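You operate a simulated robot arm through the tools that you are given. There is no shell and no other tool. Be economical: measure what you need, move in short steps, check, and stop when the job is done.

You are at the controls of a simulated robot arm. One attempt, no reset.

TASK
Clamp the purple-ended block and brush a patch of paste on its top.
Fine: the block lies in the flat vice already; pale green paste from the blue pot, by the small brush with the green back, on the bare steel of the top; the brush goes back to its spot; leave the stop and the other blocks. Set down upright: small brush with the green back. A coat counts when it lies all over at full strength: go over it till it gets no stronger.

Only the result counts: the job must be done as asked and must still hold three seconds after the hand-in. Knocking over, shifting, dropping, spilling or breaking anything else fails it.

THE ROBOT
A 6-joint arm with a two-finger parallel gripper, fixed in place. Base frame: the origin is at the foot of the arm, x ahead of it, y to its left, z up; the work surface is at about z = 868. Units: mm, rad, N and s.
With the tool pointing down near the work surface it reaches from about 260 to 680 mm from the base axis. Its first joint turns from -1.152 to 1.152 rad. Payload 2.9 kg.
The TCP is the grasp point between the finger pads, 30 mm short of the fingertips. In the tool frame z runs along the fingers and y along their closing line. The gripper opens to 110 mm. The fingers are 20 mm wide and 10 mm thick; the gripper's body (48 by 112 mm) begins 55 mm behind the TCP.
Orientation is that of the tool frame in the base frame, as a unit quaternion [x, y, z, w]. With the fingers straight down and closing along the base's y, the tool's x points along the base's -x, its y along +y and its z along -z.

THE INTERFACE
- The arm moves only by the tool play_rows. Its argument "increments" is a list that holds one entry, the list of rows, each a list of 7 numbers: the turn, a rotation vector about the tool's x, y, z in units of 90 degrees (1.0 is 90 degrees), then the shift along the tool's x, y, z in units of 300 mm (1.0 is 300 mm), then the opening, from 0 (shut) to 1 (fully open). In form: [[[ax, ay, az, x, y, z, fingers], ...]]. A call has 1 to 10 rows; each row is the pose to reach, as a shift and turn from the pose commanded when the call began, along the tool's axes at that moment. A call with a number of a shift or a turn outside -1 to 1 is refused whole. Rows are played at 5 a second. More than 50 mm and 0.15 rad between two rows, or a gripper value outside its range, and nothing of the call is played. Where a pose cannot be reached the arm comes as near as it can. A force on the tool above 40 N (or 10 N above the force at the start of the call, whichever is more), or a blocked arm, ends the call early, and 0.2 s more pass. Each finger travels about 108 mm/s and halts on what it meets, pressing with about 41 N; the grip force reading is that of the motor and also rises with nothing between the fingers. The clock runs only during rows and for 0.2 s after the last one: add rows that repeat a pose to give the fingers time. It gives the time, the measured TCP pose, the force on the tool (base axes), the opening and the grip force at its end, in the units of the frame above (readings bear some noise), with the torque about the TCP (base axes, N m) and any sound that the robot's microphone picked up.
- Cameras (640 x 400 px; columns grow to the right, rows downward): "scene" is fixed at [73.4, 427.3, 1392.6]; the picture's right is [-0.80, -0.59, 0.00], its down [-0.30, 0.41, -0.86] and it looks along [0.51, -0.69, -0.51] (base axes); focal length 330 px, centre (320, 200). "wrist" rides on the gripper at [72, 17, -103] in the tool frame; the picture's right is [-0.23, 0.97, 0.00], its down [-0.76, -0.18, -0.62] and it looks along [-0.61, -0.14, 0.78] (tool axes); focal length 222 px, centre (320, 200). There is no depth. A picture from a camera that has moved, and an enlarged one, comes with that camera's place and axes in the base frame and with its lens.
- capture(camera): a new picture of that camera. No time passes.
- enlarge(camera, box): a new picture of the part [left, top, right, bottom] of that camera's present view, enlarged. No time passes.
- job_done(): hands the job in; it is judged then, once.

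Work in short steps. Places have to be worked out from the pictures, the camera data and where the tool is seen: move nearer, look again, correct. Check each grasp and each placing, and mend what went wrong. You have 120 turns and 68 pictures in all, those below and enlarged ones among them. Open the gripper and draw the arm clear of the work before you hand the job in, unless the task says otherwise; then end with one line.

The tools are called after "Call:" as name(argument=value, ...) on one line, values as JSON. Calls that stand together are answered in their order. play_rows: Moves the arm, as the interface text tells. Its arguments: {"type":"object","properties":{"increments":{"type":"array"}},"required":["increments"]} The other tools are called the same way: capture (camera) takes a picture; enlarge (camera, box) takes an enlarged picture of a part of a camera's view; job_done () hands the job in.

At the start:

```text
t: 0.0
eef_pos: [458.9, -5.4, 1195.4]
orientation: [0.0, 1.0, 0.0, 0.0]
ft_force: [0.5, 0.1, 0.0]
wrist_torque: [0.0, -0.01, 0.05]
width: 110.2
grasp_force: 0.0
```

scene: 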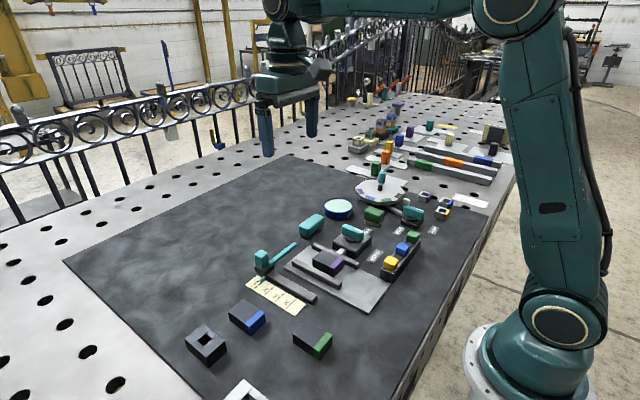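
wrist: 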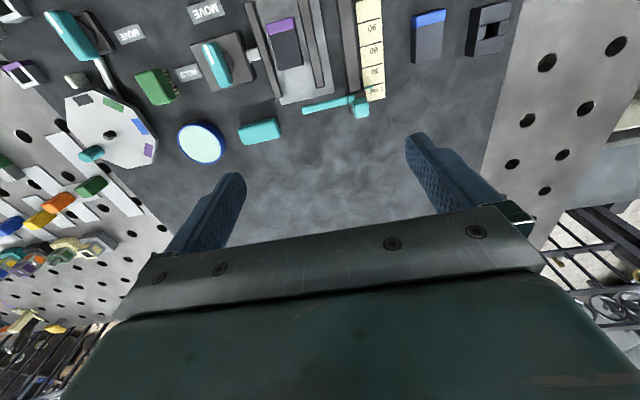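

I start by enlarging both views of the work area to identify the vice, brushes, pot and handle.

Call:
enlarge(camera="scene", box=[230, 170, 470, 320])

Call:
enlarge(camera="wrist", box=[40, 0, 400, 225])

```text
2.67 times, centred on (350, 245) of scene
camera zoom: at [73.4, 427.3, 1392.6], right [-0.8, -0.59, 0.0], down [-0.3, 0.41, -0.86], along [0.51, -0.69, -0.51], focal length 881 px, centre (240, 80)
```

zoom: 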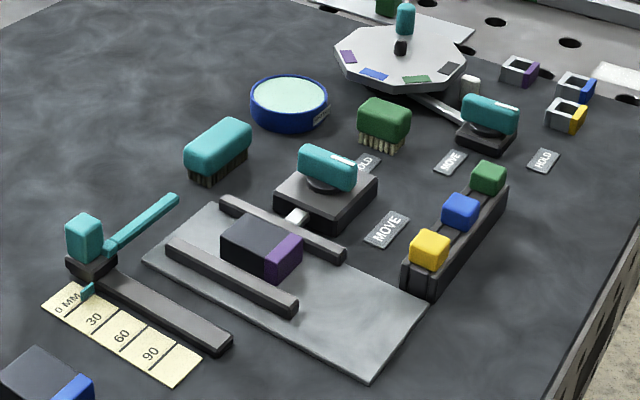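

```text
1.78 times, centred on (220, 112) of wrist
camera zoom: at [385.5, 11.4, 1298.7], right [0.23, 0.97, 0.0], down [0.76, -0.18, 0.62], along [0.61, -0.14, -0.78], focal length 395 px, centre (498, 356)
```

zoom: 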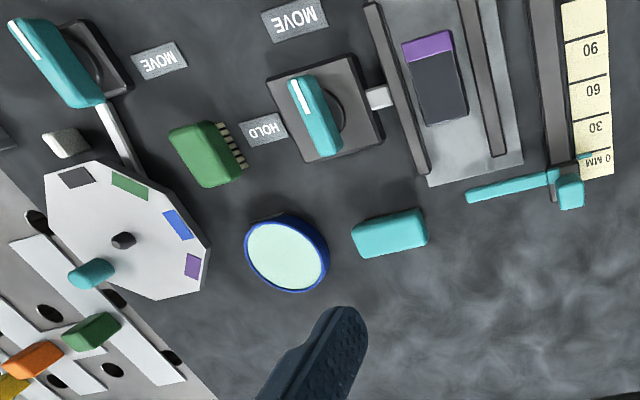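

The lever next to the vice (with a white plunger) points to MOVE and must go to HOLD. I estimate its pivot at about (398,-148), the green brush at (402,-267), the pot at (511,-254) and the block at (396,-43). I move above the lever for a closer look.

Call:
play_rows(increments=[[[0, 0, 0, 0.04, -0.095, 0.09, 1], [0, 0, 0, 0.08, -0.19, 0.18, 1], [0, 0, 0, 0.12, -0.286, 0.27, 1], [0, 0, 0, 0.16, -0.38, 0.36, 1], [0, 0, 0, 0.203, -0.477, 0.45, 1], [0, 0, 0, 0.203, -0.477, 0.45, 1]]])

Call:
enlarge(camera="wrist", box=[120, 0, 520, 250])

```text
t: 1.4
eef_pos: [394.6, -149.1, 1059.2]
orientation: [0.0, 1.0, 0.0, 0.0]
ft_force: [0.6, 0.3, -0.5]
wrist_torque: [0.03, -0.01, 0.0]
width: 110.0
grasp_force: 0.0
```

```text
1.60 times, centred on (320, 125) of wrist
camera zoom: at [322.5, -130.1, 1163.2], right [0.23, 0.97, 0.0], down [0.76, -0.18, 0.62], along [0.61, -0.14, -0.78], focal length 355 px, centre (320, 320)
```

zoom: 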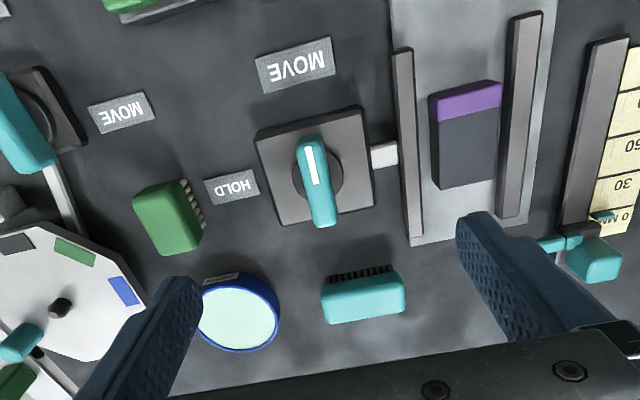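

Triangulating from both cameras puts the lever handle's centre at about (400,-149,906), with the bar lying along x. I descend around it with half-closed fingers and the tips near z≈902.

Call:
play_rows(increments=[[[0, 0, 0, -0.005, 0, 0.13, 0.6], [0, 0, 0, -0.005, 0, 0.26, 0.5], [0, 0, 0, -0.005, 0, 0.36, 0.45], [0, 0, 0, -0.005, 0, 0.39, 0.45], [0, 0, 0, -0.005, 0, 0.39, 0.45]]])

Call:
capture(camera="wrist")

Call:
enlarge(camera="scene", box=[270, 170, 430, 270])

```text
t: 2.6
eef_pos: [398.5, -148.5, 943.8]
orientation: [0.0, 1.0, 0.0, 0.0]
ft_force: [0.2, -0.1, 0.9]
wrist_torque: [0.02, -0.01, -0.03]
width: 49.5
grasp_force: 0.1
```

```text
62 pictures are left
camera wrist: at [325.5, -130.6, 1047.4], right [0.23, 0.97, 0.0], down [0.76, -0.18, 0.62], along [0.61, -0.14, -0.78], focal length 222 px, centre (320, 200)
```

wrist: 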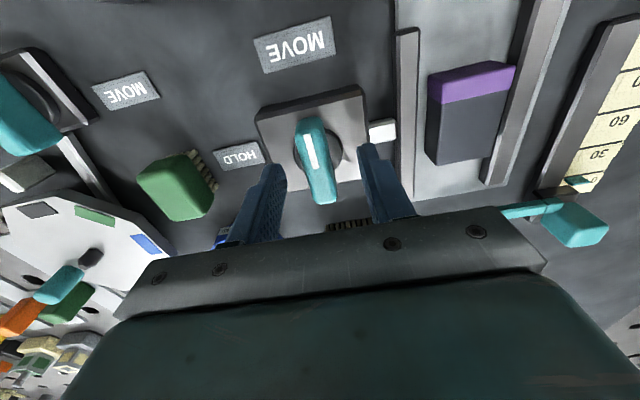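

```text
4.00 times, centred on (350, 220) of scene
camera zoom: at [73.4, 427.3, 1392.6], right [-0.8, -0.59, 0.0], down [-0.3, 0.41, -0.86], along [0.51, -0.69, -0.51], focal length 1322 px, centre (200, 120)
```

zoom: 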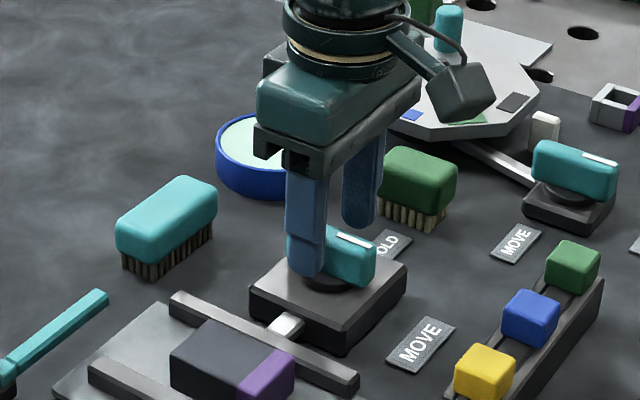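

The fingers straddle the handle. I lower 10 mm more and close.

Call:
play_rows(increments=[[[0, 0, 0, 0, 0, 0.033, 0.45], [0, 0, 0, 0, 0, 0.033, 0.3], [0, 0, 0, 0, 0, 0.033, 0.1], [0, 0, 0, 0, 0, 0.033, 0.1], [0, 0, 0, 0, 0, 0.033, 0.1]]])

Call:
capture(camera="wrist")

```text
t: 3.8
eef_pos: [397.8, -150.0, 933.9]
orientation: [0.001, 1.0, 0.0, 0.0]
ft_force: [-0.1, -18.5, -4.4]
wrist_torque: [-0.18, -0.36, 0.12]
width: 18.1
grasp_force: 45.3
```

```text
60 pictures are left
camera wrist: at [325.6, -132.1, 1036.9], right [0.23, 0.97, 0.0], down [0.76, -0.18, 0.62], along [0.61, -0.14, -0.78], focal length 222 px, centre (320, 200)
```

wrist: 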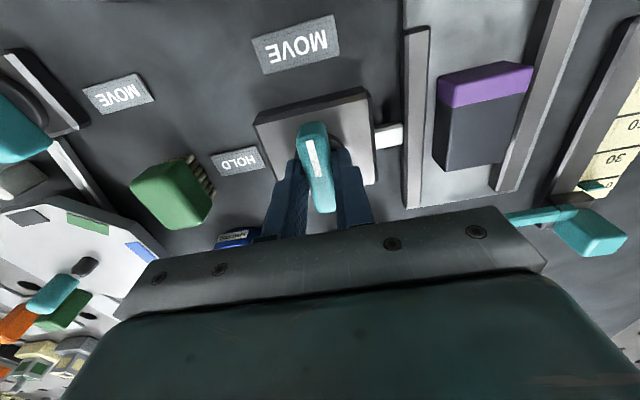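

The handle is gripped (18 mm) with a small side force toward -y. I shift 2 mm to relieve it and start turning counter-clockwise toward HOLD.

Call:
play_rows(increments=[[[0, 0, 0, 0, -0.0067, 0, 0.1], [0, 0, -0.08, 0, -0.0067, 0, 0.1], [0, 0, -0.16, 0, -0.0067, 0, 0.1], [0, 0, -0.24, 0, -0.0067, 0, 0.1]]])

```text
t: 4.8
eef_pos: [397.6, -150.0, 934.1]
orientation: [-0.189, 0.982, 0.001, 0.0]
ft_force: [-2.3, 2.4, 15.7]
wrist_torque: [-0.52, 1.26, -0.06]
width: 17.7
grasp_force: 45.0
```

The turn goes with small forces, so I continue.

Call:
play_rows(increments=[[[0, 0, -0.08, 0, 0, 0, 0.1], [0, 0, -0.16, 0, 0, 0, 0.1], [0, 0, -0.24, 0, 0, 0, 0.1], [0, 0, -0.32, 0, 0, 0, 0.1], [0, 0, -0.4, 0, 0, 0, 0.1]]])

Call:
capture(camera="scene")

```text
t: 6.0
eef_pos: [399.2, -149.9, 933.7]
orientation: [-0.483, 0.876, 0.0, 0.001]
ft_force: [-3.1, -2.9, 5.9]
wrist_torque: [0.78, -0.66, -0.05]
width: 18.0
grasp_force: 45.6
```

```text
59 pictures are left
```

scene: 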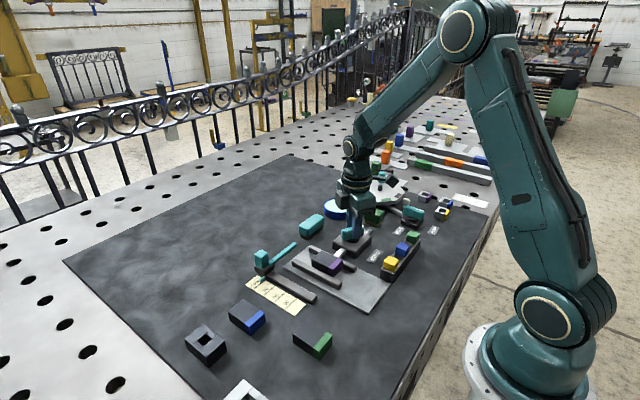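

The handle is about 58° round. I turn the remaining 32°.

Call:
play_rows(increments=[[[0, 0, -0.08, 0, 0, 0, 0.1], [0, 0, -0.16, 0, 0, 0, 0.1], [0, 0, -0.24, 0, 0, 0, 0.1], [0, 0, -0.32, 0, 0, 0, 0.1], [0, 0, -0.36, 0, 0, 0, 0.1], [0, 0, -0.36, 0, 0, 0, 0.1]]])

Call:
capture(camera="wrist")

```text
t: 7.4
eef_pos: [400.0, -150.3, 934.8]
orientation: [-0.707, 0.707, -0.002, 0.001]
ft_force: [12.4, -12.4, -0.2]
wrist_torque: [0.58, -0.04, -0.14]
width: 17.7
grasp_force: 45.3
```

```text
58 pictures are left
camera wrist: at [382.5, -223.3, 1037.1], right [-0.97, 0.23, 0.0], down [0.18, 0.76, 0.62], along [0.14, 0.61, -0.78], focal length 222 px, centre (320, 200)
```

wrist: 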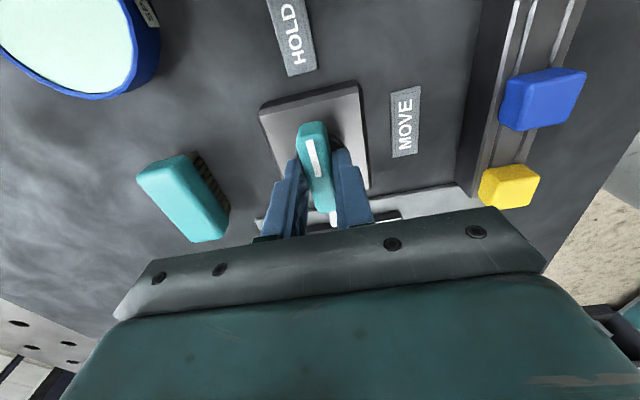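

The pointer now faces HOLD. I release the handle, back up, and look at the jaws.

Call:
play_rows(increments=[[[0, 0, 0, 0, 0, 0, 0.3], [0, 0, 0, 0, 0, 0, 0.45], [0, 0, 0, 0, 0, -0.05, 0.45], [0, 0, 0, 0, 0, -0.2, 0.45], [0, 0, 0, 0, 0, -0.36, 0.45], [0, 0, 0, 0, 0, -0.5, 0.45], [0, 0, 0, 0, 0, -0.5, 0.45]]])

Call:
enlarge(camera="wrist", box=[120, 0, 520, 250])

Call:
enlarge(camera="scene", box=[270, 170, 430, 270])

```text
t: 9.0
eef_pos: [400.1, -152.3, 1087.4]
orientation: [0.707, -0.707, 0.0, 0.0]
ft_force: [0.1, -0.3, 0.7]
wrist_torque: [0.0, 0.0, -0.01]
width: 50.0
grasp_force: 0.0
```

```text
1.60 times, centred on (320, 125) of wrist
camera zoom: at [381.3, -223.4, 1189.8], right [-0.97, 0.23, 0.0], down [0.18, 0.76, 0.62], along [0.14, 0.61, -0.78], focal length 355 px, centre (320, 320)
```

zoom: 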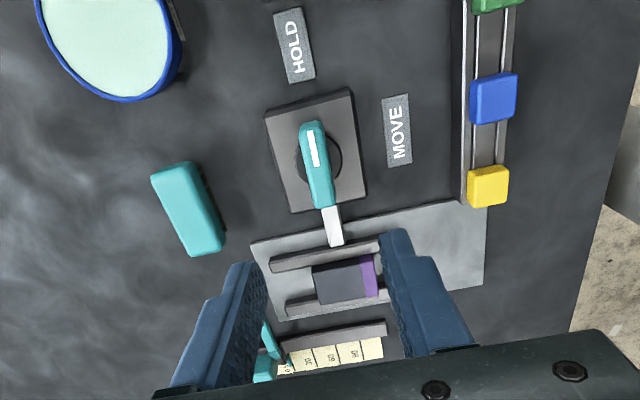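

```text
4.00 times, centred on (350, 220) of scene
camera zoom: at [73.4, 427.3, 1392.6], right [-0.8, -0.59, 0.0], down [-0.3, 0.41, -0.86], along [0.51, -0.69, -0.51], focal length 1322 px, centre (200, 120)
```

zoom: 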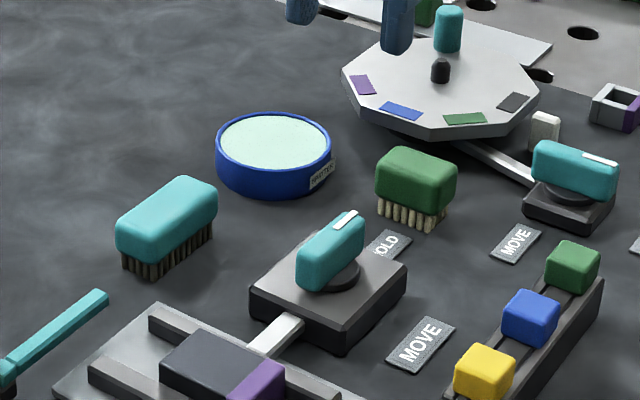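

The block is clamped between the jaws and the lever points to HOLD. Next is the green brush, which I estimate at (406,-272, back at z≈894). I swing the wrist back and hover over it.

Call:
play_rows(increments=[[[0, 0, 0.094, 0.04, -0.002, 0.025, 0.5], [0, 0, 0.188, 0.08, -0.004, 0.05, 0.6], [0, 0, 0.282, 0.12, -0.006, 0.075, 0.6], [0, 0, 0.376, 0.16, -0.008, 0.1, 0.6], [0, 0, 0.47, 0.2, -0.01, 0.125, 0.6], [0, 0, 0.564, 0.24, -0.012, 0.15, 0.6], [0, 0, 0.658, 0.28, -0.014, 0.175, 0.6], [0, 0, 0.752, 0.32, -0.016, 0.2, 0.6], [0, 0, 0.846, 0.36, -0.018, 0.225, 0.6], [0, 0, 0.94, 0.403, -0.02, 0.25, 0.6]]])

Call:
play_rows(increments=[[[0, 0, 0.06, 0, 0, 0, 0.6], [0, 0, 0.06, 0, 0, 0, 0.6]]])

Call:
enlarge(camera="wrist", box=[160, 0, 480, 200])

```text
t: 11.2
eef_pos: [404.7, -271.3, 1008.6]
orientation: [-0.045, 0.999, 0.0, 0.0]
ft_force: [0.3, -0.6, 1.3]
wrist_torque: [-0.01, 0.0, 0.02]
width: 65.9
grasp_force: 0.2
```

```text
t: 11.8
eef_pos: [404.8, -272.7, 1008.9]
orientation: [0.001, 1.0, 0.0, 0.001]
ft_force: [0.1, 0.2, 0.3]
wrist_torque: [0.0, 0.02, -0.01]
width: 66.1
grasp_force: 0.2
```

```text
2.00 times, centred on (320, 100) of wrist
camera zoom: at [332.1, -254.2, 1111.5], right [0.23, 0.97, 0.0], down [0.76, -0.18, 0.62], along [0.61, -0.14, -0.78], focal length 444 px, centre (320, 400)
```

zoom: 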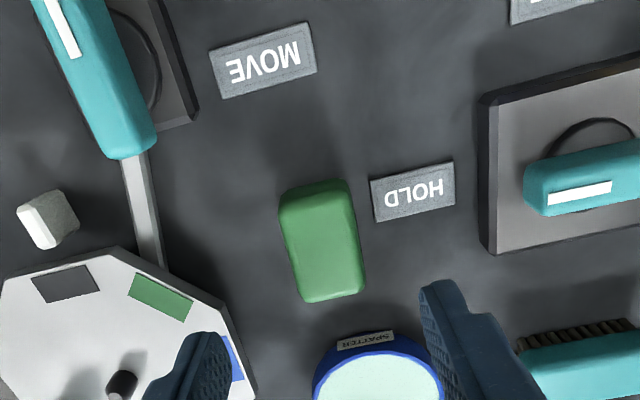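

The brush back sits axis-aligned, centred at about (405,-269), roughly 50×30 mm with its top near z≈905. I descend partway and then check the height.

Call:
play_rows(increments=[[[0, 0, 0, 0, 0.01, 0.1, 0.6], [0, 0, 0, 0, 0.01, 0.2, 0.6], [0, 0, 0, 0, 0.01, 0.27, 0.6], [0, 0, 0, 0, 0.01, 0.27, 0.6]]])

Call:
enlarge(camera="scene", box=[320, 160, 440, 235])

Call:
enlarge(camera="wrist", box=[160, 0, 480, 200])

```text
t: 12.8
eef_pos: [403.1, -268.1, 927.5]
orientation: [-0.001, 1.0, 0.0, -0.001]
ft_force: [-0.1, 0.4, 0.8]
wrist_torque: [0.01, 0.0, -0.01]
width: 65.8
grasp_force: 0.0
```

```text
5.33 times, centred on (380, 198) of scene
camera zoom: at [73.4, 427.3, 1392.6], right [-0.8, -0.59, 0.0], down [-0.3, 0.41, -0.86], along [0.51, -0.69, -0.51], focal length 1763 px, centre (0, 213)
```

zoom: 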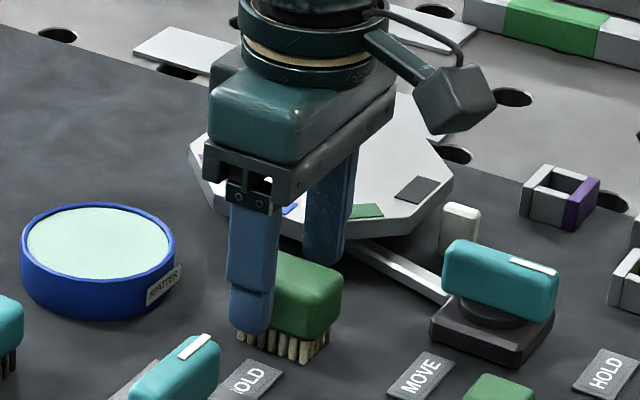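

```text
2.00 times, centred on (320, 100) of wrist
camera zoom: at [332.2, -250.4, 1030.3], right [0.23, 0.97, 0.0], down [0.76, -0.18, 0.62], along [0.61, -0.14, -0.78], focal length 444 px, centre (320, 400)
```

zoom: 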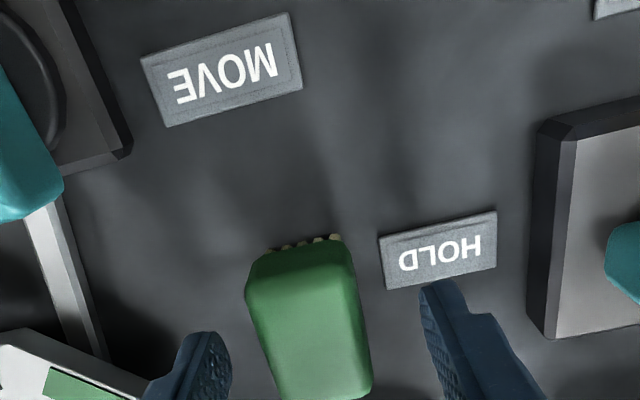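

The tips are at about z≈898 and the brush's back spans about z 881–911. I lower 9 mm and close.

Call:
play_rows(increments=[[[0, 0, 0, -0.004, 0, 0.03, 0.6], [0, 0, 0, -0.004, 0, 0.03, 0.45], [0, 0, 0, -0.004, 0, 0.03, 0.35], [0, 0, 0, -0.004, 0, 0.03, 0.25], [0, 0, 0, -0.004, 0, 0.03, 0.2], [0, 0, 0, -0.004, 0, 0.03, 0.2], [0, 0, 0, -0.004, 0, 0.03, 0.2]]])

Call:
enlarge(camera="wrist", box=[160, 0, 480, 200])

```text
t: 14.4
eef_pos: [404.6, -268.6, 918.6]
orientation: [0.0, 1.0, 0.001, 0.0]
ft_force: [0.9, -0.6, 0.3]
wrist_torque: [0.02, -0.02, -0.01]
width: 32.7
grasp_force: 40.3
```

```text
2.00 times, centred on (320, 100) of wrist
camera zoom: at [332.7, -251.2, 1021.6], right [0.23, 0.97, 0.0], down [0.76, -0.18, 0.62], along [0.61, -0.14, -0.78], focal length 444 px, centre (320, 400)
```

zoom: 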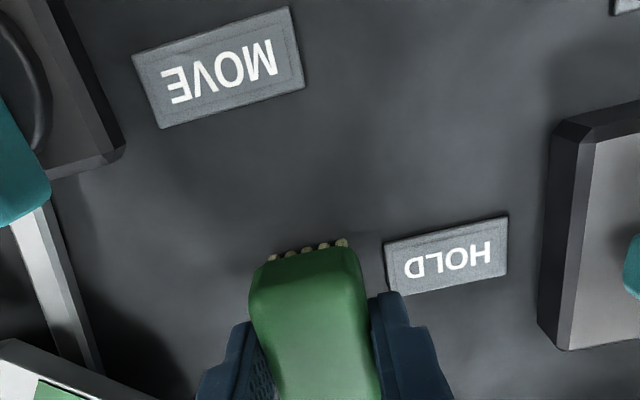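

The brush is gripped at 32.7 mm. I lift it straight up 75 mm and move over the pot at about (510,-252).

Call:
play_rows(increments=[[[0, 0, 0, 0, 0, -0.08, 0.2], [0, 0, 0, 0, 0, -0.17, 0.2], [0, 0, 0, 0, 0, -0.25, 0.2], [0, 0, 0, -0.11, 0.02, -0.25, 0.2], [0, 0, 0, -0.22, 0.04, -0.25, 0.2], [0, 0, 0, -0.344, 0.055, -0.25, 0.2], [0, 0, 0, -0.344, 0.055, -0.25, 0.2]]])

Call:
enlarge(camera="scene", box=[300, 140, 420, 215])

Call:
capture(camera="wrist")

```text
t: 16.0
eef_pos: [510.8, -252.1, 994.6]
orientation: [-0.001, 1.0, 0.0, 0.0]
ft_force: [-0.5, 0.3, 0.5]
wrist_torque: [-0.01, 0.02, -0.02]
width: 33.0
grasp_force: 41.5
```

```text
5.33 times, centred on (360, 178) of scene
camera zoom: at [73.4, 427.3, 1392.6], right [-0.8, -0.59, 0.0], down [-0.3, 0.41, -0.86], along [0.51, -0.69, -0.51], focal length 1763 px, centre (107, 320)
```

zoom: 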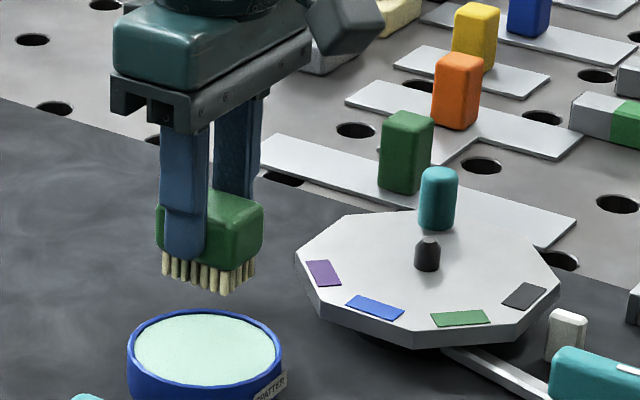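

```text
50 pictures are left
camera wrist: at [437.4, -235.4, 1097.0], right [0.23, 0.97, 0.0], down [0.76, -0.18, 0.62], along [0.61, -0.14, -0.78], focal length 222 px, centre (320, 200)
```

wrist: 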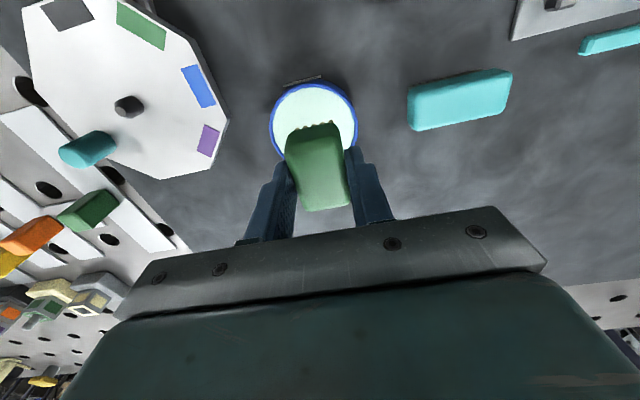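

The pot centre is about (509,-254), directly under the brush. I lower to just around the paste surface and check.

Call:
play_rows(increments=[[[0, 0, 0, 0.002, -0.006, 0.1, 0.2], [0, 0, 0, 0.002, -0.006, 0.16, 0.2], [0, 0, 0, 0.002, -0.006, 0.185, 0.2], [0, 0, 0, 0.002, -0.006, 0.185, 0.2]]])

Call:
enlarge(camera="scene", box=[300, 170, 380, 220])

```text
t: 17.0
eef_pos: [509.2, -255.1, 943.4]
orientation: [0.0, 1.0, -0.002, 0.003]
ft_force: [-8.3, 4.7, 35.2]
wrist_torque: [0.26, 0.71, 0.02]
width: 33.1
grasp_force: 40.7
```

```text
8.00 times, centred on (340, 195) of scene
camera zoom: at [72.6, 427.7, 1392.5], right [-0.8, -0.59, 0.0], down [-0.3, 0.41, -0.86], along [0.51, -0.69, -0.51], focal length 2644 px, centre (160, 240)
```

zoom: 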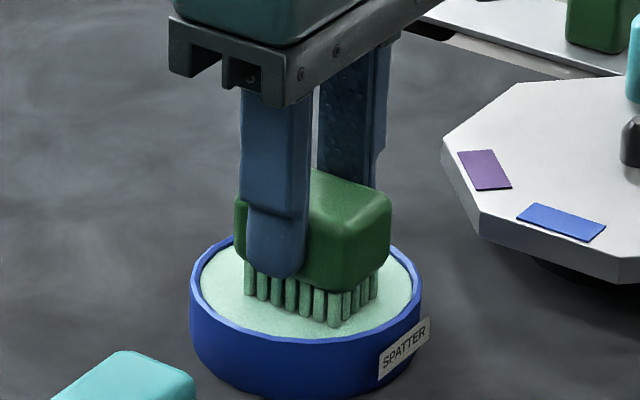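

The force reads 35 N, so the bristles touch the paste, and they are now pale green. I lift clear and look at the brush and the block.

Call:
play_rows(increments=[[[0, 0, 0, 0, 0, -0.02, 0.2], [0, 0, 0, 0, 0, -0.1, 0.2], [0, 0, 0, 0, 0, -0.2167, 0.2], [0, 0, 0, 0, 0, -0.2167, 0.2]]])

Call:
enlarge(camera="scene", box=[300, 150, 380, 200])

Call:
enlarge(camera="scene", box=[280, 230, 376, 290])

```text
t: 18.0
eef_pos: [507.3, -252.7, 1002.4]
orientation: [0.0, 1.0, 0.0, -0.001]
ft_force: [0.6, -0.6, -0.3]
wrist_torque: [0.02, 0.0, 0.02]
width: 32.8
grasp_force: 40.9
```

```text
8.00 times, centred on (340, 175) of scene
camera zoom: at [73.4, 427.3, 1392.6], right [-0.8, -0.59, 0.0], down [-0.3, 0.41, -0.86], along [0.51, -0.69, -0.51], focal length 2644 px, centre (160, 400)
```

zoom: 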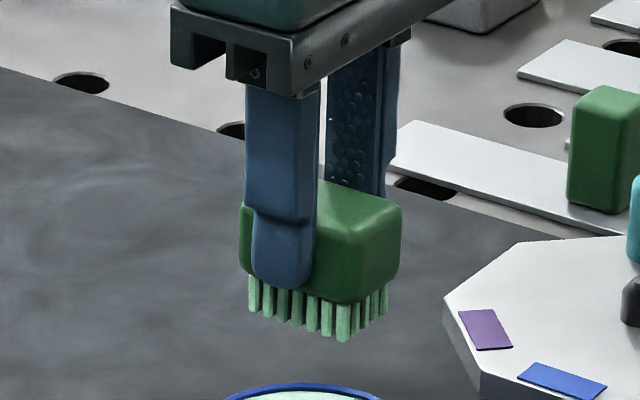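

```text
6.67 times, centred on (328, 260) of scene
camera zoom: at [73.4, 427.3, 1392.6], right [-0.8, -0.59, 0.0], down [-0.3, 0.41, -0.86], along [0.51, -0.69, -0.51], focal length 2204 px, centre (267, -200)
```

zoom: 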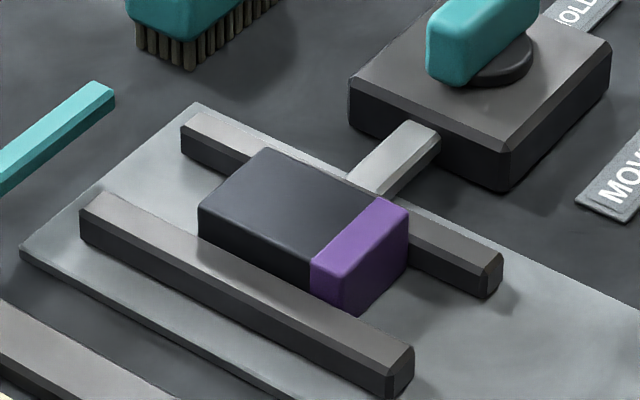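

The brush still sits firmly with loaded bristles. The clamped block's top is near z≈900, with steel spanning x 382–425 and y -50…-12 (centre about 404,-31). I carry the brush above it.

Call:
play_rows(increments=[[[0, 0, 0, 0.0585, 0.1237, 0, 0.2], [0, 0, 0, 0.117, 0.2474, 0, 0.2], [0, 0, 0, 0.1755, 0.371, 0, 0.2], [0, 0, 0, 0.234, 0.495, 0, 0.2], [0, 0, 0, 0.2925, 0.618, 0, 0.2], [0, 0, 0, 0.351, 0.742, 0, 0.2], [0, 0, 0, 0.351, 0.742, 0.06, 0.2], [0, 0, 0, 0.351, 0.742, 0.1, 0.2], [0, 0, 0, 0.351, 0.742, 0.1, 0.2]]])

Call:
enlarge(camera="scene", box=[280, 210, 376, 270])

Call:
enlarge(camera="wrist", box=[200, 50, 440, 200])

```text
t: 20.0
eef_pos: [403.0, -31.7, 974.5]
orientation: [0.0, 1.0, 0.001, -0.001]
ft_force: [0.0, 0.5, -1.3]
wrist_torque: [-0.04, 0.01, 0.0]
width: 32.8
grasp_force: 41.1
```

```text
6.67 times, centred on (328, 240) of scene
camera zoom: at [73.4, 427.3, 1392.6], right [-0.8, -0.59, 0.0], down [-0.3, 0.41, -0.86], along [0.51, -0.69, -0.51], focal length 2204 px, centre (267, -67)
```

zoom: 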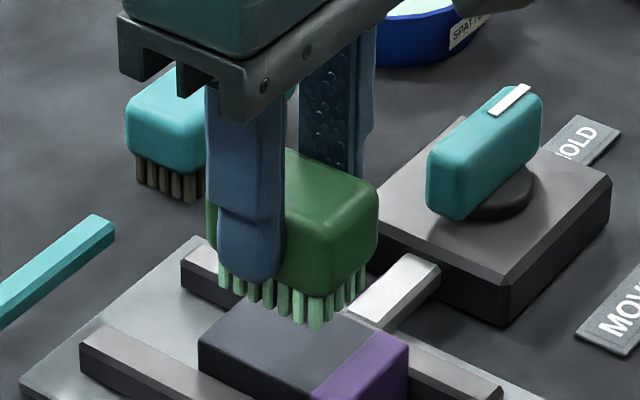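

```text
2.67 times, centred on (320, 125) of wrist
camera zoom: at [329.5, -14.0, 1077.3], right [0.23, 0.97, 0.0], down [0.76, -0.18, 0.62], along [0.61, -0.14, -0.78], focal length 592 px, centre (320, 400)
```

zoom: 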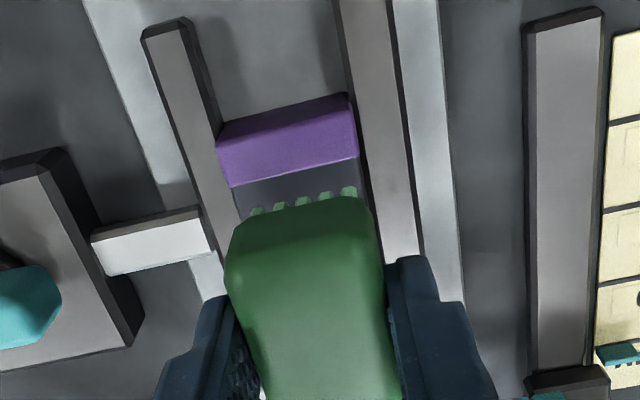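

The brush is lined up over the steel, with its bristles about 23 mm above. I descend slowly to touch.

Call:
play_rows(increments=[[[0, 0, 0, -0.003, -0.003, 0.04, 0.2], [0, 0, 0, -0.003, -0.003, 0.07, 0.2], [0, 0, 0, -0.003, -0.003, 0.076, 0.2], [0, 0, 0, -0.003, -0.003, 0.08, 0.2]]])

```text
t: 21.0
eef_pos: [403.4, -33.0, 950.0]
orientation: [0.0, 1.0, 0.001, 0.0]
ft_force: [-2.1, 0.8, 8.8]
wrist_torque: [0.06, -0.04, 0.0]
width: 33.1
grasp_force: 40.9
```

Contact gives 9 N. I brush back and forth across the width with light pressure.

Call:
play_rows(increments=[[[0, 0, 0, 0, 0.015, 0.003, 0.2], [0, 0, 0, 0, 0.03, 0.003, 0.2], [0, 0, 0, 0, 0.01, 0.003, 0.2], [0, 0, 0, 0, -0.01, 0.003, 0.2], [0, 0, 0, 0, -0.03, 0.003, 0.2], [0, 0, 0, 0, -0.01, 0.003, 0.2], [0, 0, 0, 0, 0.01, 0.003, 0.2], [0, 0, 0, 0, 0.03, 0.003, 0.2], [0, 0, 0, 0, 0, 0.003, 0.2], [0, 0, 0, 0, -0.03, 0.003, 0.2]]])

Call:
play_rows(increments=[[[0, 0, 0, 0, 0.03, -0.05, 0.2], [0, 0, 0, 0, 0.03, -0.2, 0.2], [0, 0, 0, -0.12, 0.03, -0.2, 0.2], [0, 0, 0, -0.24, 0.03, -0.2, 0.2], [0, 0, 0, -0.24, 0.03, -0.2, 0.2]]])

Call:
enlarge(camera="scene", box=[280, 210, 376, 270])

Call:
enlarge(camera="wrist", box=[200, 0, 440, 150])

```text
t: 22.8
eef_pos: [404.1, -26.6, 950.2]
orientation: [0.002, 1.0, -0.002, 0.002]
ft_force: [-0.6, -0.1, 4.0]
wrist_torque: [0.08, 0.09, 0.02]
width: 32.7
grasp_force: 41.3
stopped in row 8: the force on the tool passed its limit at 41 N (the readings are from after the stop); the commanded pose is now the measured one
```

```text
t: 24.0
eef_pos: [477.6, -16.5, 1011.7]
orientation: [0.002, 1.0, -0.002, 0.002]
ft_force: [0.1, 0.0, -0.1]
wrist_torque: [-0.01, -0.03, -0.03]
width: 32.7
grasp_force: 41.3
```

```text
6.67 times, centred on (328, 240) of scene
camera zoom: at [73.4, 427.3, 1392.6], right [-0.8, -0.59, 0.0], down [-0.3, 0.41, -0.86], along [0.51, -0.69, -0.51], focal length 2204 px, centre (267, -67)
```

zoom: 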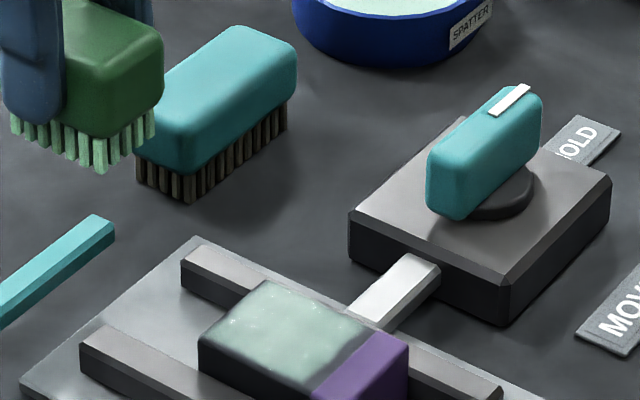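

```text
2.67 times, centred on (320, 75) of wrist
camera zoom: at [404.6, 0.7, 1113.9], right [0.23, 0.97, 0.0], down [0.76, -0.18, 0.63], along [0.61, -0.15, -0.78], focal length 592 px, centre (320, 533)
```

zoom: 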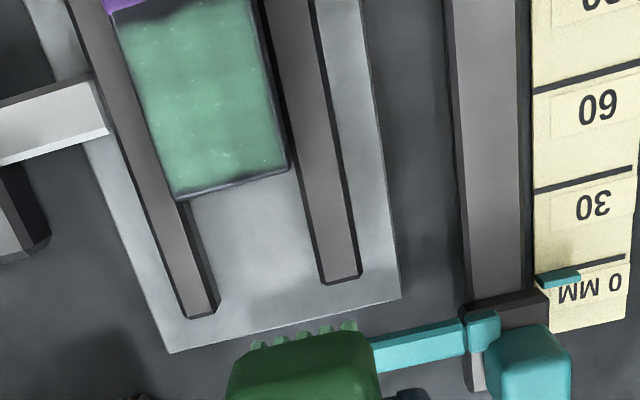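

The coat covers almost all of the steel already, with a thin rim at the +x end. I go back for another pass, with slower strokes and a slight +x offset.

Call:
play_rows(increments=[[[0, 0, 0, 0.12, -0.02, 0, 0.2], [0, 0, 0, 0.231, -0.048, 0, 0.2], [0, 0, 0, 0.231, -0.048, 0.12, 0.2], [0, 0, 0, 0.231, -0.048, 0.185, 0.2], [0, 0, 0, 0.231, -0.048, 0.202, 0.2], [0, 0, 0, 0.231, -0.048, 0.202, 0.2]]])

Call:
play_rows(increments=[[[0, 0, 0, 0, 0.012, 0, 0.2], [0, 0, 0, 0, 0.024, 0, 0.2], [0, 0, 0, 0, 0.032, 0, 0.2], [0, 0, 0, 0, 0.02, 0, 0.2], [0, 0, 0, 0, 0.008, 0, 0.2], [0, 0, 0, 0, -0.004, 0, 0.2], [0, 0, 0, 0, -0.016, 0, 0.2], [0, 0, 0, 0, -0.028, 0, 0.2], [0, 0, 0, 0, -0.016, 0, 0.2], [0, 0, 0, 0, 0, 0, 0.2]]])

Call:
play_rows(increments=[[[0, 0, 0, 0.007, 0.012, 0, 0.2], [0, 0, 0, 0.007, 0.024, 0, 0.2], [0, 0, 0, 0.007, 0.032, 0, 0.2], [0, 0, 0, 0.007, 0.02, 0, 0.2], [0, 0, 0, 0.007, 0.008, 0, 0.2], [0, 0, 0, 0.007, -0.004, 0, 0.2], [0, 0, 0, 0.007, -0.016, 0, 0.2], [0, 0, 0, 0.007, -0.028, 0, 0.2], [0, 0, 0, 0.007, -0.016, 0, 0.2], [0, 0, 0, 0.007, 0, 0, 0.2]]])

```text
t: 25.4
eef_pos: [408.2, -33.3, 950.8]
orientation: [0.002, 1.0, -0.002, 0.003]
ft_force: [-3.1, 0.7, 9.8]
wrist_torque: [0.1, 0.23, 0.0]
width: 32.8
grasp_force: 40.7
```

```text
t: 27.6
eef_pos: [407.2, -34.1, 950.5]
orientation: [0.003, 1.0, -0.002, 0.003]
ft_force: [0.1, -9.3, 28.0]
wrist_torque: [-0.39, 0.13, 0.08]
width: 32.8
grasp_force: 41.2
```

```text
t: 29.8
eef_pos: [404.8, -33.6, 949.4]
orientation: [0.002, 1.0, -0.002, 0.003]
ft_force: [1.0, -4.9, 15.4]
wrist_torque: [-0.21, -0.01, 0.03]
width: 32.8
grasp_force: 41.4
```

Two gentle double-strokes are done. I lift away the same way and compare the coat's strength.

Call:
play_rows(increments=[[[0, 0, 0, 0, 0, -0.05, 0.2], [0, 0, 0, 0, 0, -0.2, 0.2], [0, 0, 0, -0.12, 0.04, -0.2, 0.2], [0, 0, 0, -0.24, 0.05, -0.2, 0.2], [0, 0, 0, -0.24, 0.05, -0.2, 0.2]]])

Call:
enlarge(camera="scene", box=[280, 210, 376, 270])

Call:
enlarge(camera="wrist", box=[200, 0, 440, 150])

```text
t: 31.0
eef_pos: [476.4, -17.7, 1010.1]
orientation: [0.001, 1.0, -0.002, 0.001]
ft_force: [0.8, 0.7, -0.1]
wrist_torque: [0.02, 0.01, 0.02]
width: 32.9
grasp_force: 41.0
```

```text
6.67 times, centred on (328, 240) of scene
camera zoom: at [73.4, 427.3, 1392.6], right [-0.8, -0.59, 0.0], down [-0.3, 0.41, -0.86], along [0.51, -0.69, -0.51], focal length 2204 px, centre (267, -67)
```

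zoom: 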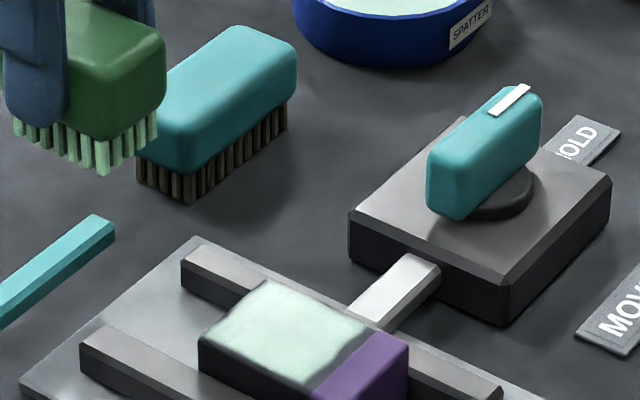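

```text
2.67 times, centred on (320, 75) of wrist
camera zoom: at [403.4, 0.9, 1113.3], right [0.23, 0.97, 0.0], down [0.76, -0.18, 0.63], along [0.61, -0.15, -0.78], focal length 592 px, centre (320, 533)
```

zoom: 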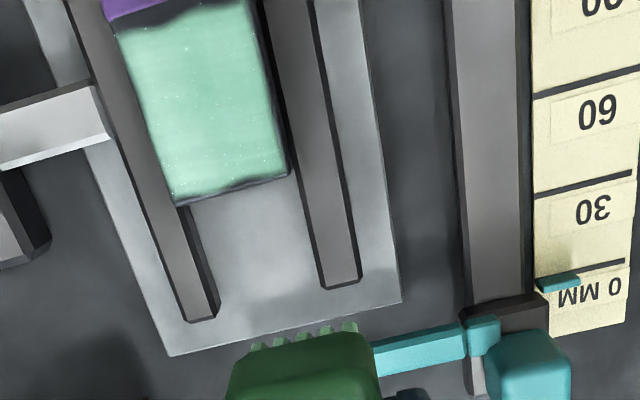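

The coat is clearly stronger, with a narrow strip near the purple end still thin. I make another pass centred about 2 mm further toward -x, then a pass further +x.

Call:
play_rows(increments=[[[0, 0, 0, 0.12, -0.02, 0, 0.2], [0, 0, 0, 0.248, -0.052, 0, 0.2], [0, 0, 0, 0.248, -0.052, 0.12, 0.2], [0, 0, 0, 0.248, -0.052, 0.185, 0.2], [0, 0, 0, 0.248, -0.052, 0.2, 0.2], [0, 0, 0, 0.248, -0.052, 0.2, 0.2]]])

Call:
play_rows(increments=[[[0, 0, 0, 0, 0.012, 0, 0.2], [0, 0, 0, 0, 0.024, 0, 0.2], [0, 0, 0, 0, 0.034, 0, 0.2], [0, 0, 0, 0, 0.02, 0, 0.2], [0, 0, 0, 0, 0.008, 0, 0.2], [0, 0, 0, 0, -0.004, 0, 0.2], [0, 0, 0, 0, -0.018, 0, 0.2], [0, 0, 0, 0, -0.032, 0, 0.2], [0, 0, 0, 0, -0.016, 0, 0.2], [0, 0, 0, 0, 0, 0, 0.2]]])

Call:
play_rows(increments=[[[0, 0, 0, -0.012, 0.012, 0, 0.2], [0, 0, 0, -0.012, 0.024, 0, 0.2], [0, 0, 0, -0.012, 0.034, 0, 0.2], [0, 0, 0, -0.012, 0.02, 0, 0.2], [0, 0, 0, -0.012, 0.008, 0, 0.2], [0, 0, 0, -0.012, -0.004, 0, 0.2], [0, 0, 0, -0.012, -0.018, 0, 0.2], [0, 0, 0, -0.012, -0.032, 0, 0.2], [0, 0, 0, -0.006, -0.016, 0, 0.2], [0, 0, 0, 0, 0, 0, 0.2]]])

Call:
play_rows(increments=[[[0, 0, 0, 0, 0, -0.05, 0.2], [0, 0, 0, 0, 0, -0.2, 0.2], [0, 0, 0, -0.12, 0.04, -0.2, 0.2], [0, 0, 0, -0.24, 0.05, -0.2, 0.2], [0, 0, 0, -0.24, 0.05, -0.2, 0.2]]])

Call:
enlarge(camera="scene", box=[280, 210, 376, 270])

Call:
enlarge(camera="wrist", box=[200, 0, 440, 150])

```text
t: 32.4
eef_pos: [403.0, -32.3, 948.8]
orientation: [0.001, 1.0, -0.002, 0.002]
ft_force: [-0.8, -0.2, 5.7]
wrist_torque: [0.01, 0.06, 0.03]
width: 32.9
grasp_force: 41.5
```

```text
t: 34.6
eef_pos: [403.4, -34.8, 949.3]
orientation: [0.003, 1.0, -0.002, 0.004]
ft_force: [-0.3, -8.0, 25.1]
wrist_torque: [-0.35, 0.02, 0.01]
width: 32.9
grasp_force: 40.7
```

```text
t: 36.8
eef_pos: [404.3, -34.3, 949.6]
orientation: [0.004, 1.0, -0.003, 0.004]
ft_force: [2.4, -9.1, 24.5]
wrist_torque: [-0.29, 0.06, 0.06]
width: 32.9
grasp_force: 40.5
```

```text
t: 38.0
eef_pos: [474.9, -19.5, 1009.8]
orientation: [0.002, 1.0, -0.001, 0.002]
ft_force: [-0.5, -0.5, 0.0]
wrist_torque: [-0.04, 0.01, -0.02]
width: 32.8
grasp_force: 41.2
```

```text
6.67 times, centred on (328, 240) of scene
camera zoom: at [73.4, 427.3, 1392.6], right [-0.8, -0.59, 0.0], down [-0.3, 0.41, -0.86], along [0.51, -0.69, -0.51], focal length 2204 px, centre (267, -67)
```

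zoom: 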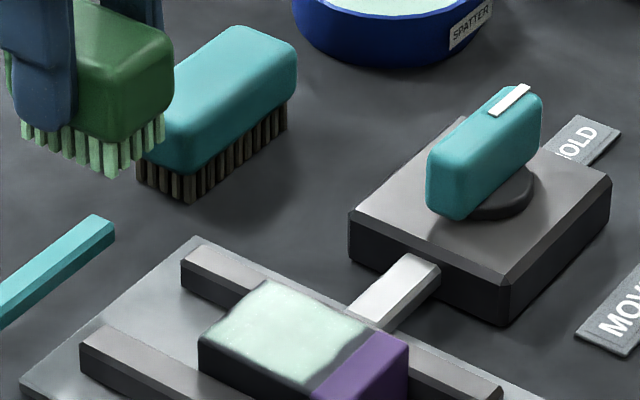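

```text
2.67 times, centred on (320, 75) of wrist
camera zoom: at [401.3, -0.7, 1111.7], right [0.23, 0.97, 0.0], down [0.76, -0.18, 0.63], along [0.61, -0.15, -0.78], focal length 592 px, centre (320, 533)
```

zoom: 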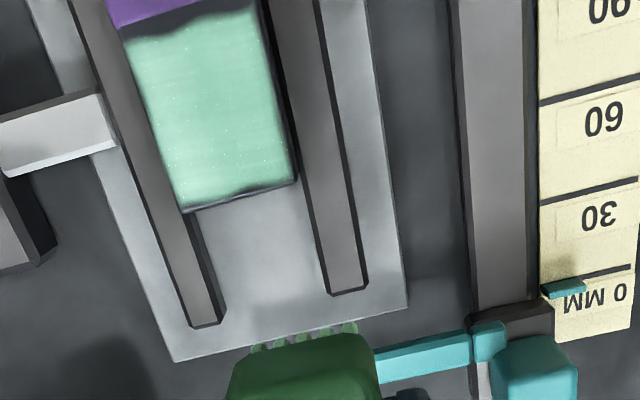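

The colour seems saturated. I zoom further to inspect the edges.

Call:
enlarge(camera="scene", box=[305, 245, 345, 270])

Call:
enlarge(camera="wrist", box=[235, 0, 331, 60])

```text
16.00 times, centred on (325, 258) of scene
camera zoom: at [73.4, 427.3, 1392.6], right [-0.8, -0.59, 0.0], down [-0.3, 0.41, -0.86], along [0.51, -0.69, -0.51], focal length 5288 px, centre (240, -720)
```

zoom: 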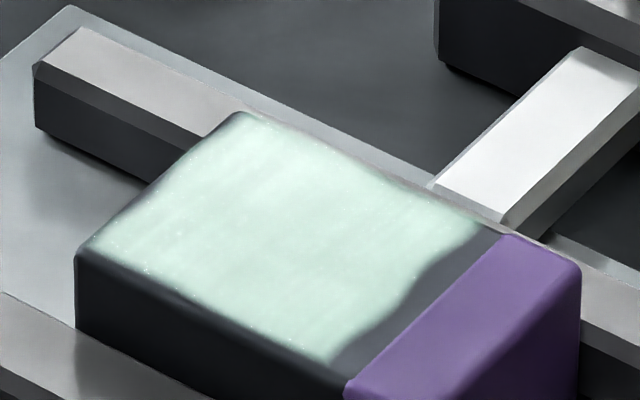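

```text
6.67 times, centred on (283, 30) of wrist
camera zoom: at [401.3, -0.7, 1111.7], right [0.23, 0.97, 0.0], down [0.76, -0.18, 0.63], along [0.61, -0.15, -0.78], focal length 1481 px, centre (567, 1333)
```

zoom: 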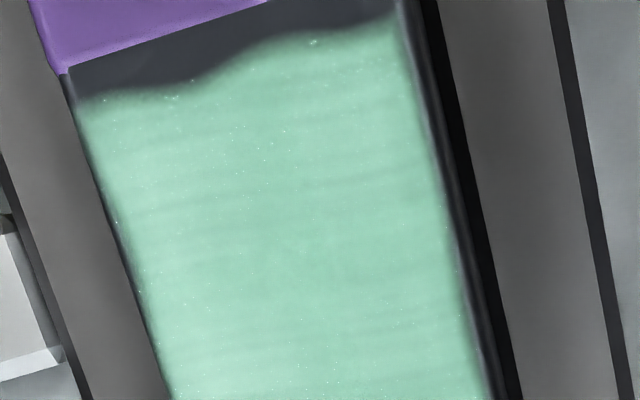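

A bare strip of about 4–5 mm remains beside the purple end. I do a pass with the brush centred at x≈399.

Call:
play_rows(increments=[[[0, 0, 0, 0.12, -0.02, 0, 0.2], [0, 0, 0, 0.251, -0.05, 0, 0.2], [0, 0, 0, 0.251, -0.05, 0.12, 0.2], [0, 0, 0, 0.251, -0.05, 0.185, 0.2], [0, 0, 0, 0.251, -0.05, 0.2, 0.2], [0, 0, 0, 0.251, -0.05, 0.2, 0.2]]])

Call:
play_rows(increments=[[[0, 0, 0, 0, 0.012, 0, 0.2], [0, 0, 0, 0, 0.024, 0, 0.2], [0, 0, 0, 0, 0.034, 0, 0.2], [0, 0, 0, 0, 0.02, 0, 0.2], [0, 0, 0, 0, 0.008, 0, 0.2], [0, 0, 0, 0, -0.004, 0, 0.2], [0, 0, 0, 0, -0.018, 0, 0.2], [0, 0, 0, 0, -0.032, 0, 0.2], [0, 0, 0, 0, -0.016, 0, 0.2], [0, 0, 0, 0, 0, 0, 0.2]]])

Call:
play_rows(increments=[[[0, 0, 0, 0, 0, -0.05, 0.2], [0, 0, 0, 0, 0, -0.2, 0.2], [0, 0, 0, -0.12, 0.04, -0.2, 0.2], [0, 0, 0, -0.251, 0.05, -0.2, 0.2], [0, 0, 0, -0.251, 0.05, -0.2, 0.2]]])

Call:
enlarge(camera="scene", box=[305, 245, 345, 270])

Call:
enlarge(camera="wrist", box=[235, 0, 331, 60])

```text
t: 39.4
eef_pos: [399.9, -32.0, 948.5]
orientation: [0.002, 1.0, -0.001, 0.004]
ft_force: [-4.4, 1.4, 18.5]
wrist_torque: [0.15, 0.23, 0.01]
width: 32.8
grasp_force: 40.6
```

```text
t: 41.6
eef_pos: [399.5, -32.7, 949.8]
orientation: [0.002, 1.0, -0.001, 0.003]
ft_force: [-0.6, -2.6, 9.4]
wrist_torque: [-0.1, -0.03, -0.03]
width: 32.9
grasp_force: 40.8
```

```text
t: 42.8
eef_pos: [476.2, -15.8, 1009.0]
orientation: [0.002, 1.0, -0.002, 0.001]
ft_force: [-0.1, 0.4, -0.6]
wrist_torque: [-0.01, 0.01, 0.02]
width: 32.9
grasp_force: 41.2
```

```text
16.00 times, centred on (325, 258) of scene
camera zoom: at [73.4, 427.3, 1392.6], right [-0.8, -0.59, 0.0], down [-0.3, 0.41, -0.86], along [0.51, -0.69, -0.51], focal length 5288 px, centre (240, -720)
```

zoom: 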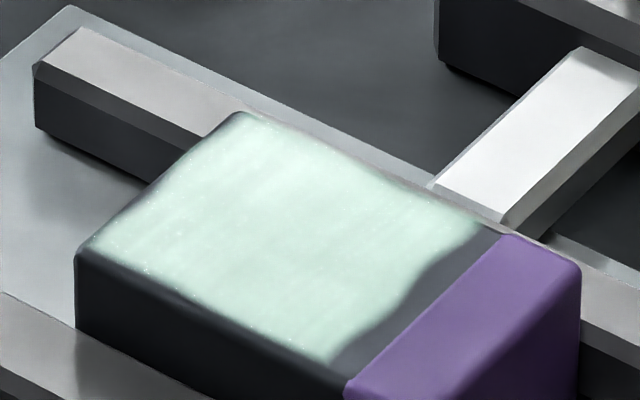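

```text
6.67 times, centred on (283, 30) of wrist
camera zoom: at [402.5, 1.7, 1111.4], right [0.23, 0.97, 0.0], down [0.76, -0.18, 0.63], along [0.61, -0.15, -0.78], focal length 1481 px, centre (567, 1333)
```

zoom: 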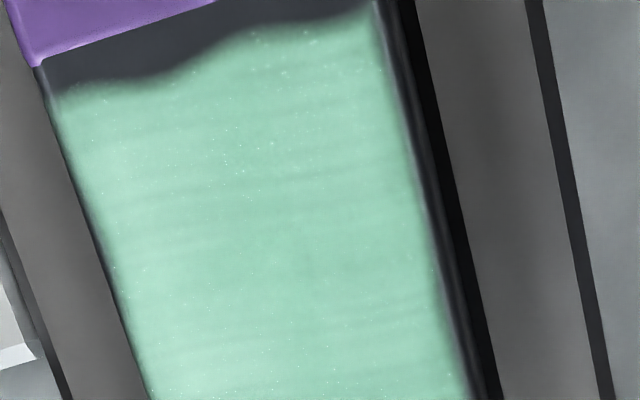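

The edge did not move despite the brush covering it, so that wavy edge is the patch's own limit and the strength no longer changes. To rule out a dry brush, I reload gently once and go over it again.

Call:
play_rows(increments=[[[0, 0, 0, -0.02, -0.131, 0, 0.2], [0, 0, 0, -0.04, -0.262, 0, 0.2], [0, 0, 0, -0.06, -0.393, 0, 0.2], [0, 0, 0, -0.08, -0.525, 0, 0.2], [0, 0, 0, -0.1, -0.656, 0, 0.2], [0, 0, 0, -0.1167, -0.787, 0, 0.2], [0, 0, 0, -0.1167, -0.787, 0.1, 0.2], [0, 0, 0, -0.1167, -0.787, 0.18, 0.2], [0, 0, 0, -0.1167, -0.787, 0.215, 0.2]]])

Call:
play_rows(increments=[[[0, 0, 0, 0, 0, 0.005, 0.2], [0, 0, 0, 0, 0, 0.01, 0.2], [0, 0, 0, 0, 0, 0.014, 0.2], [0, 0, 0, 0, 0, 0.014, 0.2]]])

```text
t: 44.8
eef_pos: [509.5, -254.4, 944.1]
orientation: [0.002, 1.0, -0.002, 0.003]
ft_force: [-1.0, -0.1, -0.6]
wrist_torque: [0.01, 0.01, -0.01]
width: 33.1
grasp_force: 41.4
```

```text
t: 45.8
eef_pos: [509.2, -253.2, 941.6]
orientation: [0.002, 1.0, -0.002, 0.002]
ft_force: [-1.2, 0.0, 2.9]
wrist_torque: [0.06, 0.01, 0.01]
width: 32.8
grasp_force: 40.9
```

The bristles lightly touch the paste. I press 2 mm more, lift, and return over the block.

Call:
play_rows(increments=[[[0, 0, 0, 0, 0, 0.006, 0.2], [0, 0, 0, 0, 0, 0.006, 0.2], [0, 0, 0, 0, 0, -0.06, 0.2], [0, 0, 0, 0, 0, -0.2, 0.2]]])

Call:
play_rows(increments=[[[0, 0, 0, 0.0585, 0.1237, 0, 0.2], [0, 0, 0, 0.117, 0.2474, 0, 0.2], [0, 0, 0, 0.1755, 0.371, 0, 0.2], [0, 0, 0, 0.234, 0.495, 0, 0.2], [0, 0, 0, 0.2925, 0.618, 0, 0.2], [0, 0, 0, 0.35, 0.738, 0, 0.2], [0, 0, 0, 0.35, 0.738, 0.1, 0.2], [0, 0, 0, 0.35, 0.738, 0.155, 0.2], [0, 0, 0, 0.35, 0.738, 0.171, 0.2], [0, 0, 0, 0.35, 0.738, 0.171, 0.2]]])

Call:
play_rows(increments=[[[0, 0, 0, 0, 0.012, 0, 0.2], [0, 0, 0, 0, 0.024, 0, 0.2], [0, 0, 0, 0, 0.032, 0, 0.2], [0, 0, 0, 0, 0.02, 0, 0.2], [0, 0, 0, 0, 0.008, 0, 0.2], [0, 0, 0, 0, -0.004, 0, 0.2], [0, 0, 0, 0, -0.016, 0, 0.2], [0, 0, 0, 0, -0.028, 0, 0.2], [0, 0, 0, 0, -0.016, 0, 0.2], [0, 0, 0, 0, 0, 0, 0.2]]])

```text
t: 46.8
eef_pos: [508.3, -252.8, 999.9]
orientation: [0.001, 1.0, 0.0, 0.002]
ft_force: [-0.6, -0.7, -0.5]
wrist_torque: [-0.02, 0.01, 0.03]
width: 32.6
grasp_force: 40.5
```

```text
t: 49.0
eef_pos: [405.2, -31.9, 949.3]
orientation: [0.001, 1.0, -0.002, 0.003]
ft_force: [-5.7, -0.6, 23.3]
wrist_torque: [0.04, 0.34, -0.01]
width: 32.8
grasp_force: 41.3
```

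```text
t: 51.2
eef_pos: [405.0, -32.5, 950.0]
orientation: [0.002, 1.0, -0.002, 0.001]
ft_force: [-0.4, -1.1, 0.7]
wrist_torque: [-0.01, -0.01, -0.01]
width: 32.8
grasp_force: 41.1
```

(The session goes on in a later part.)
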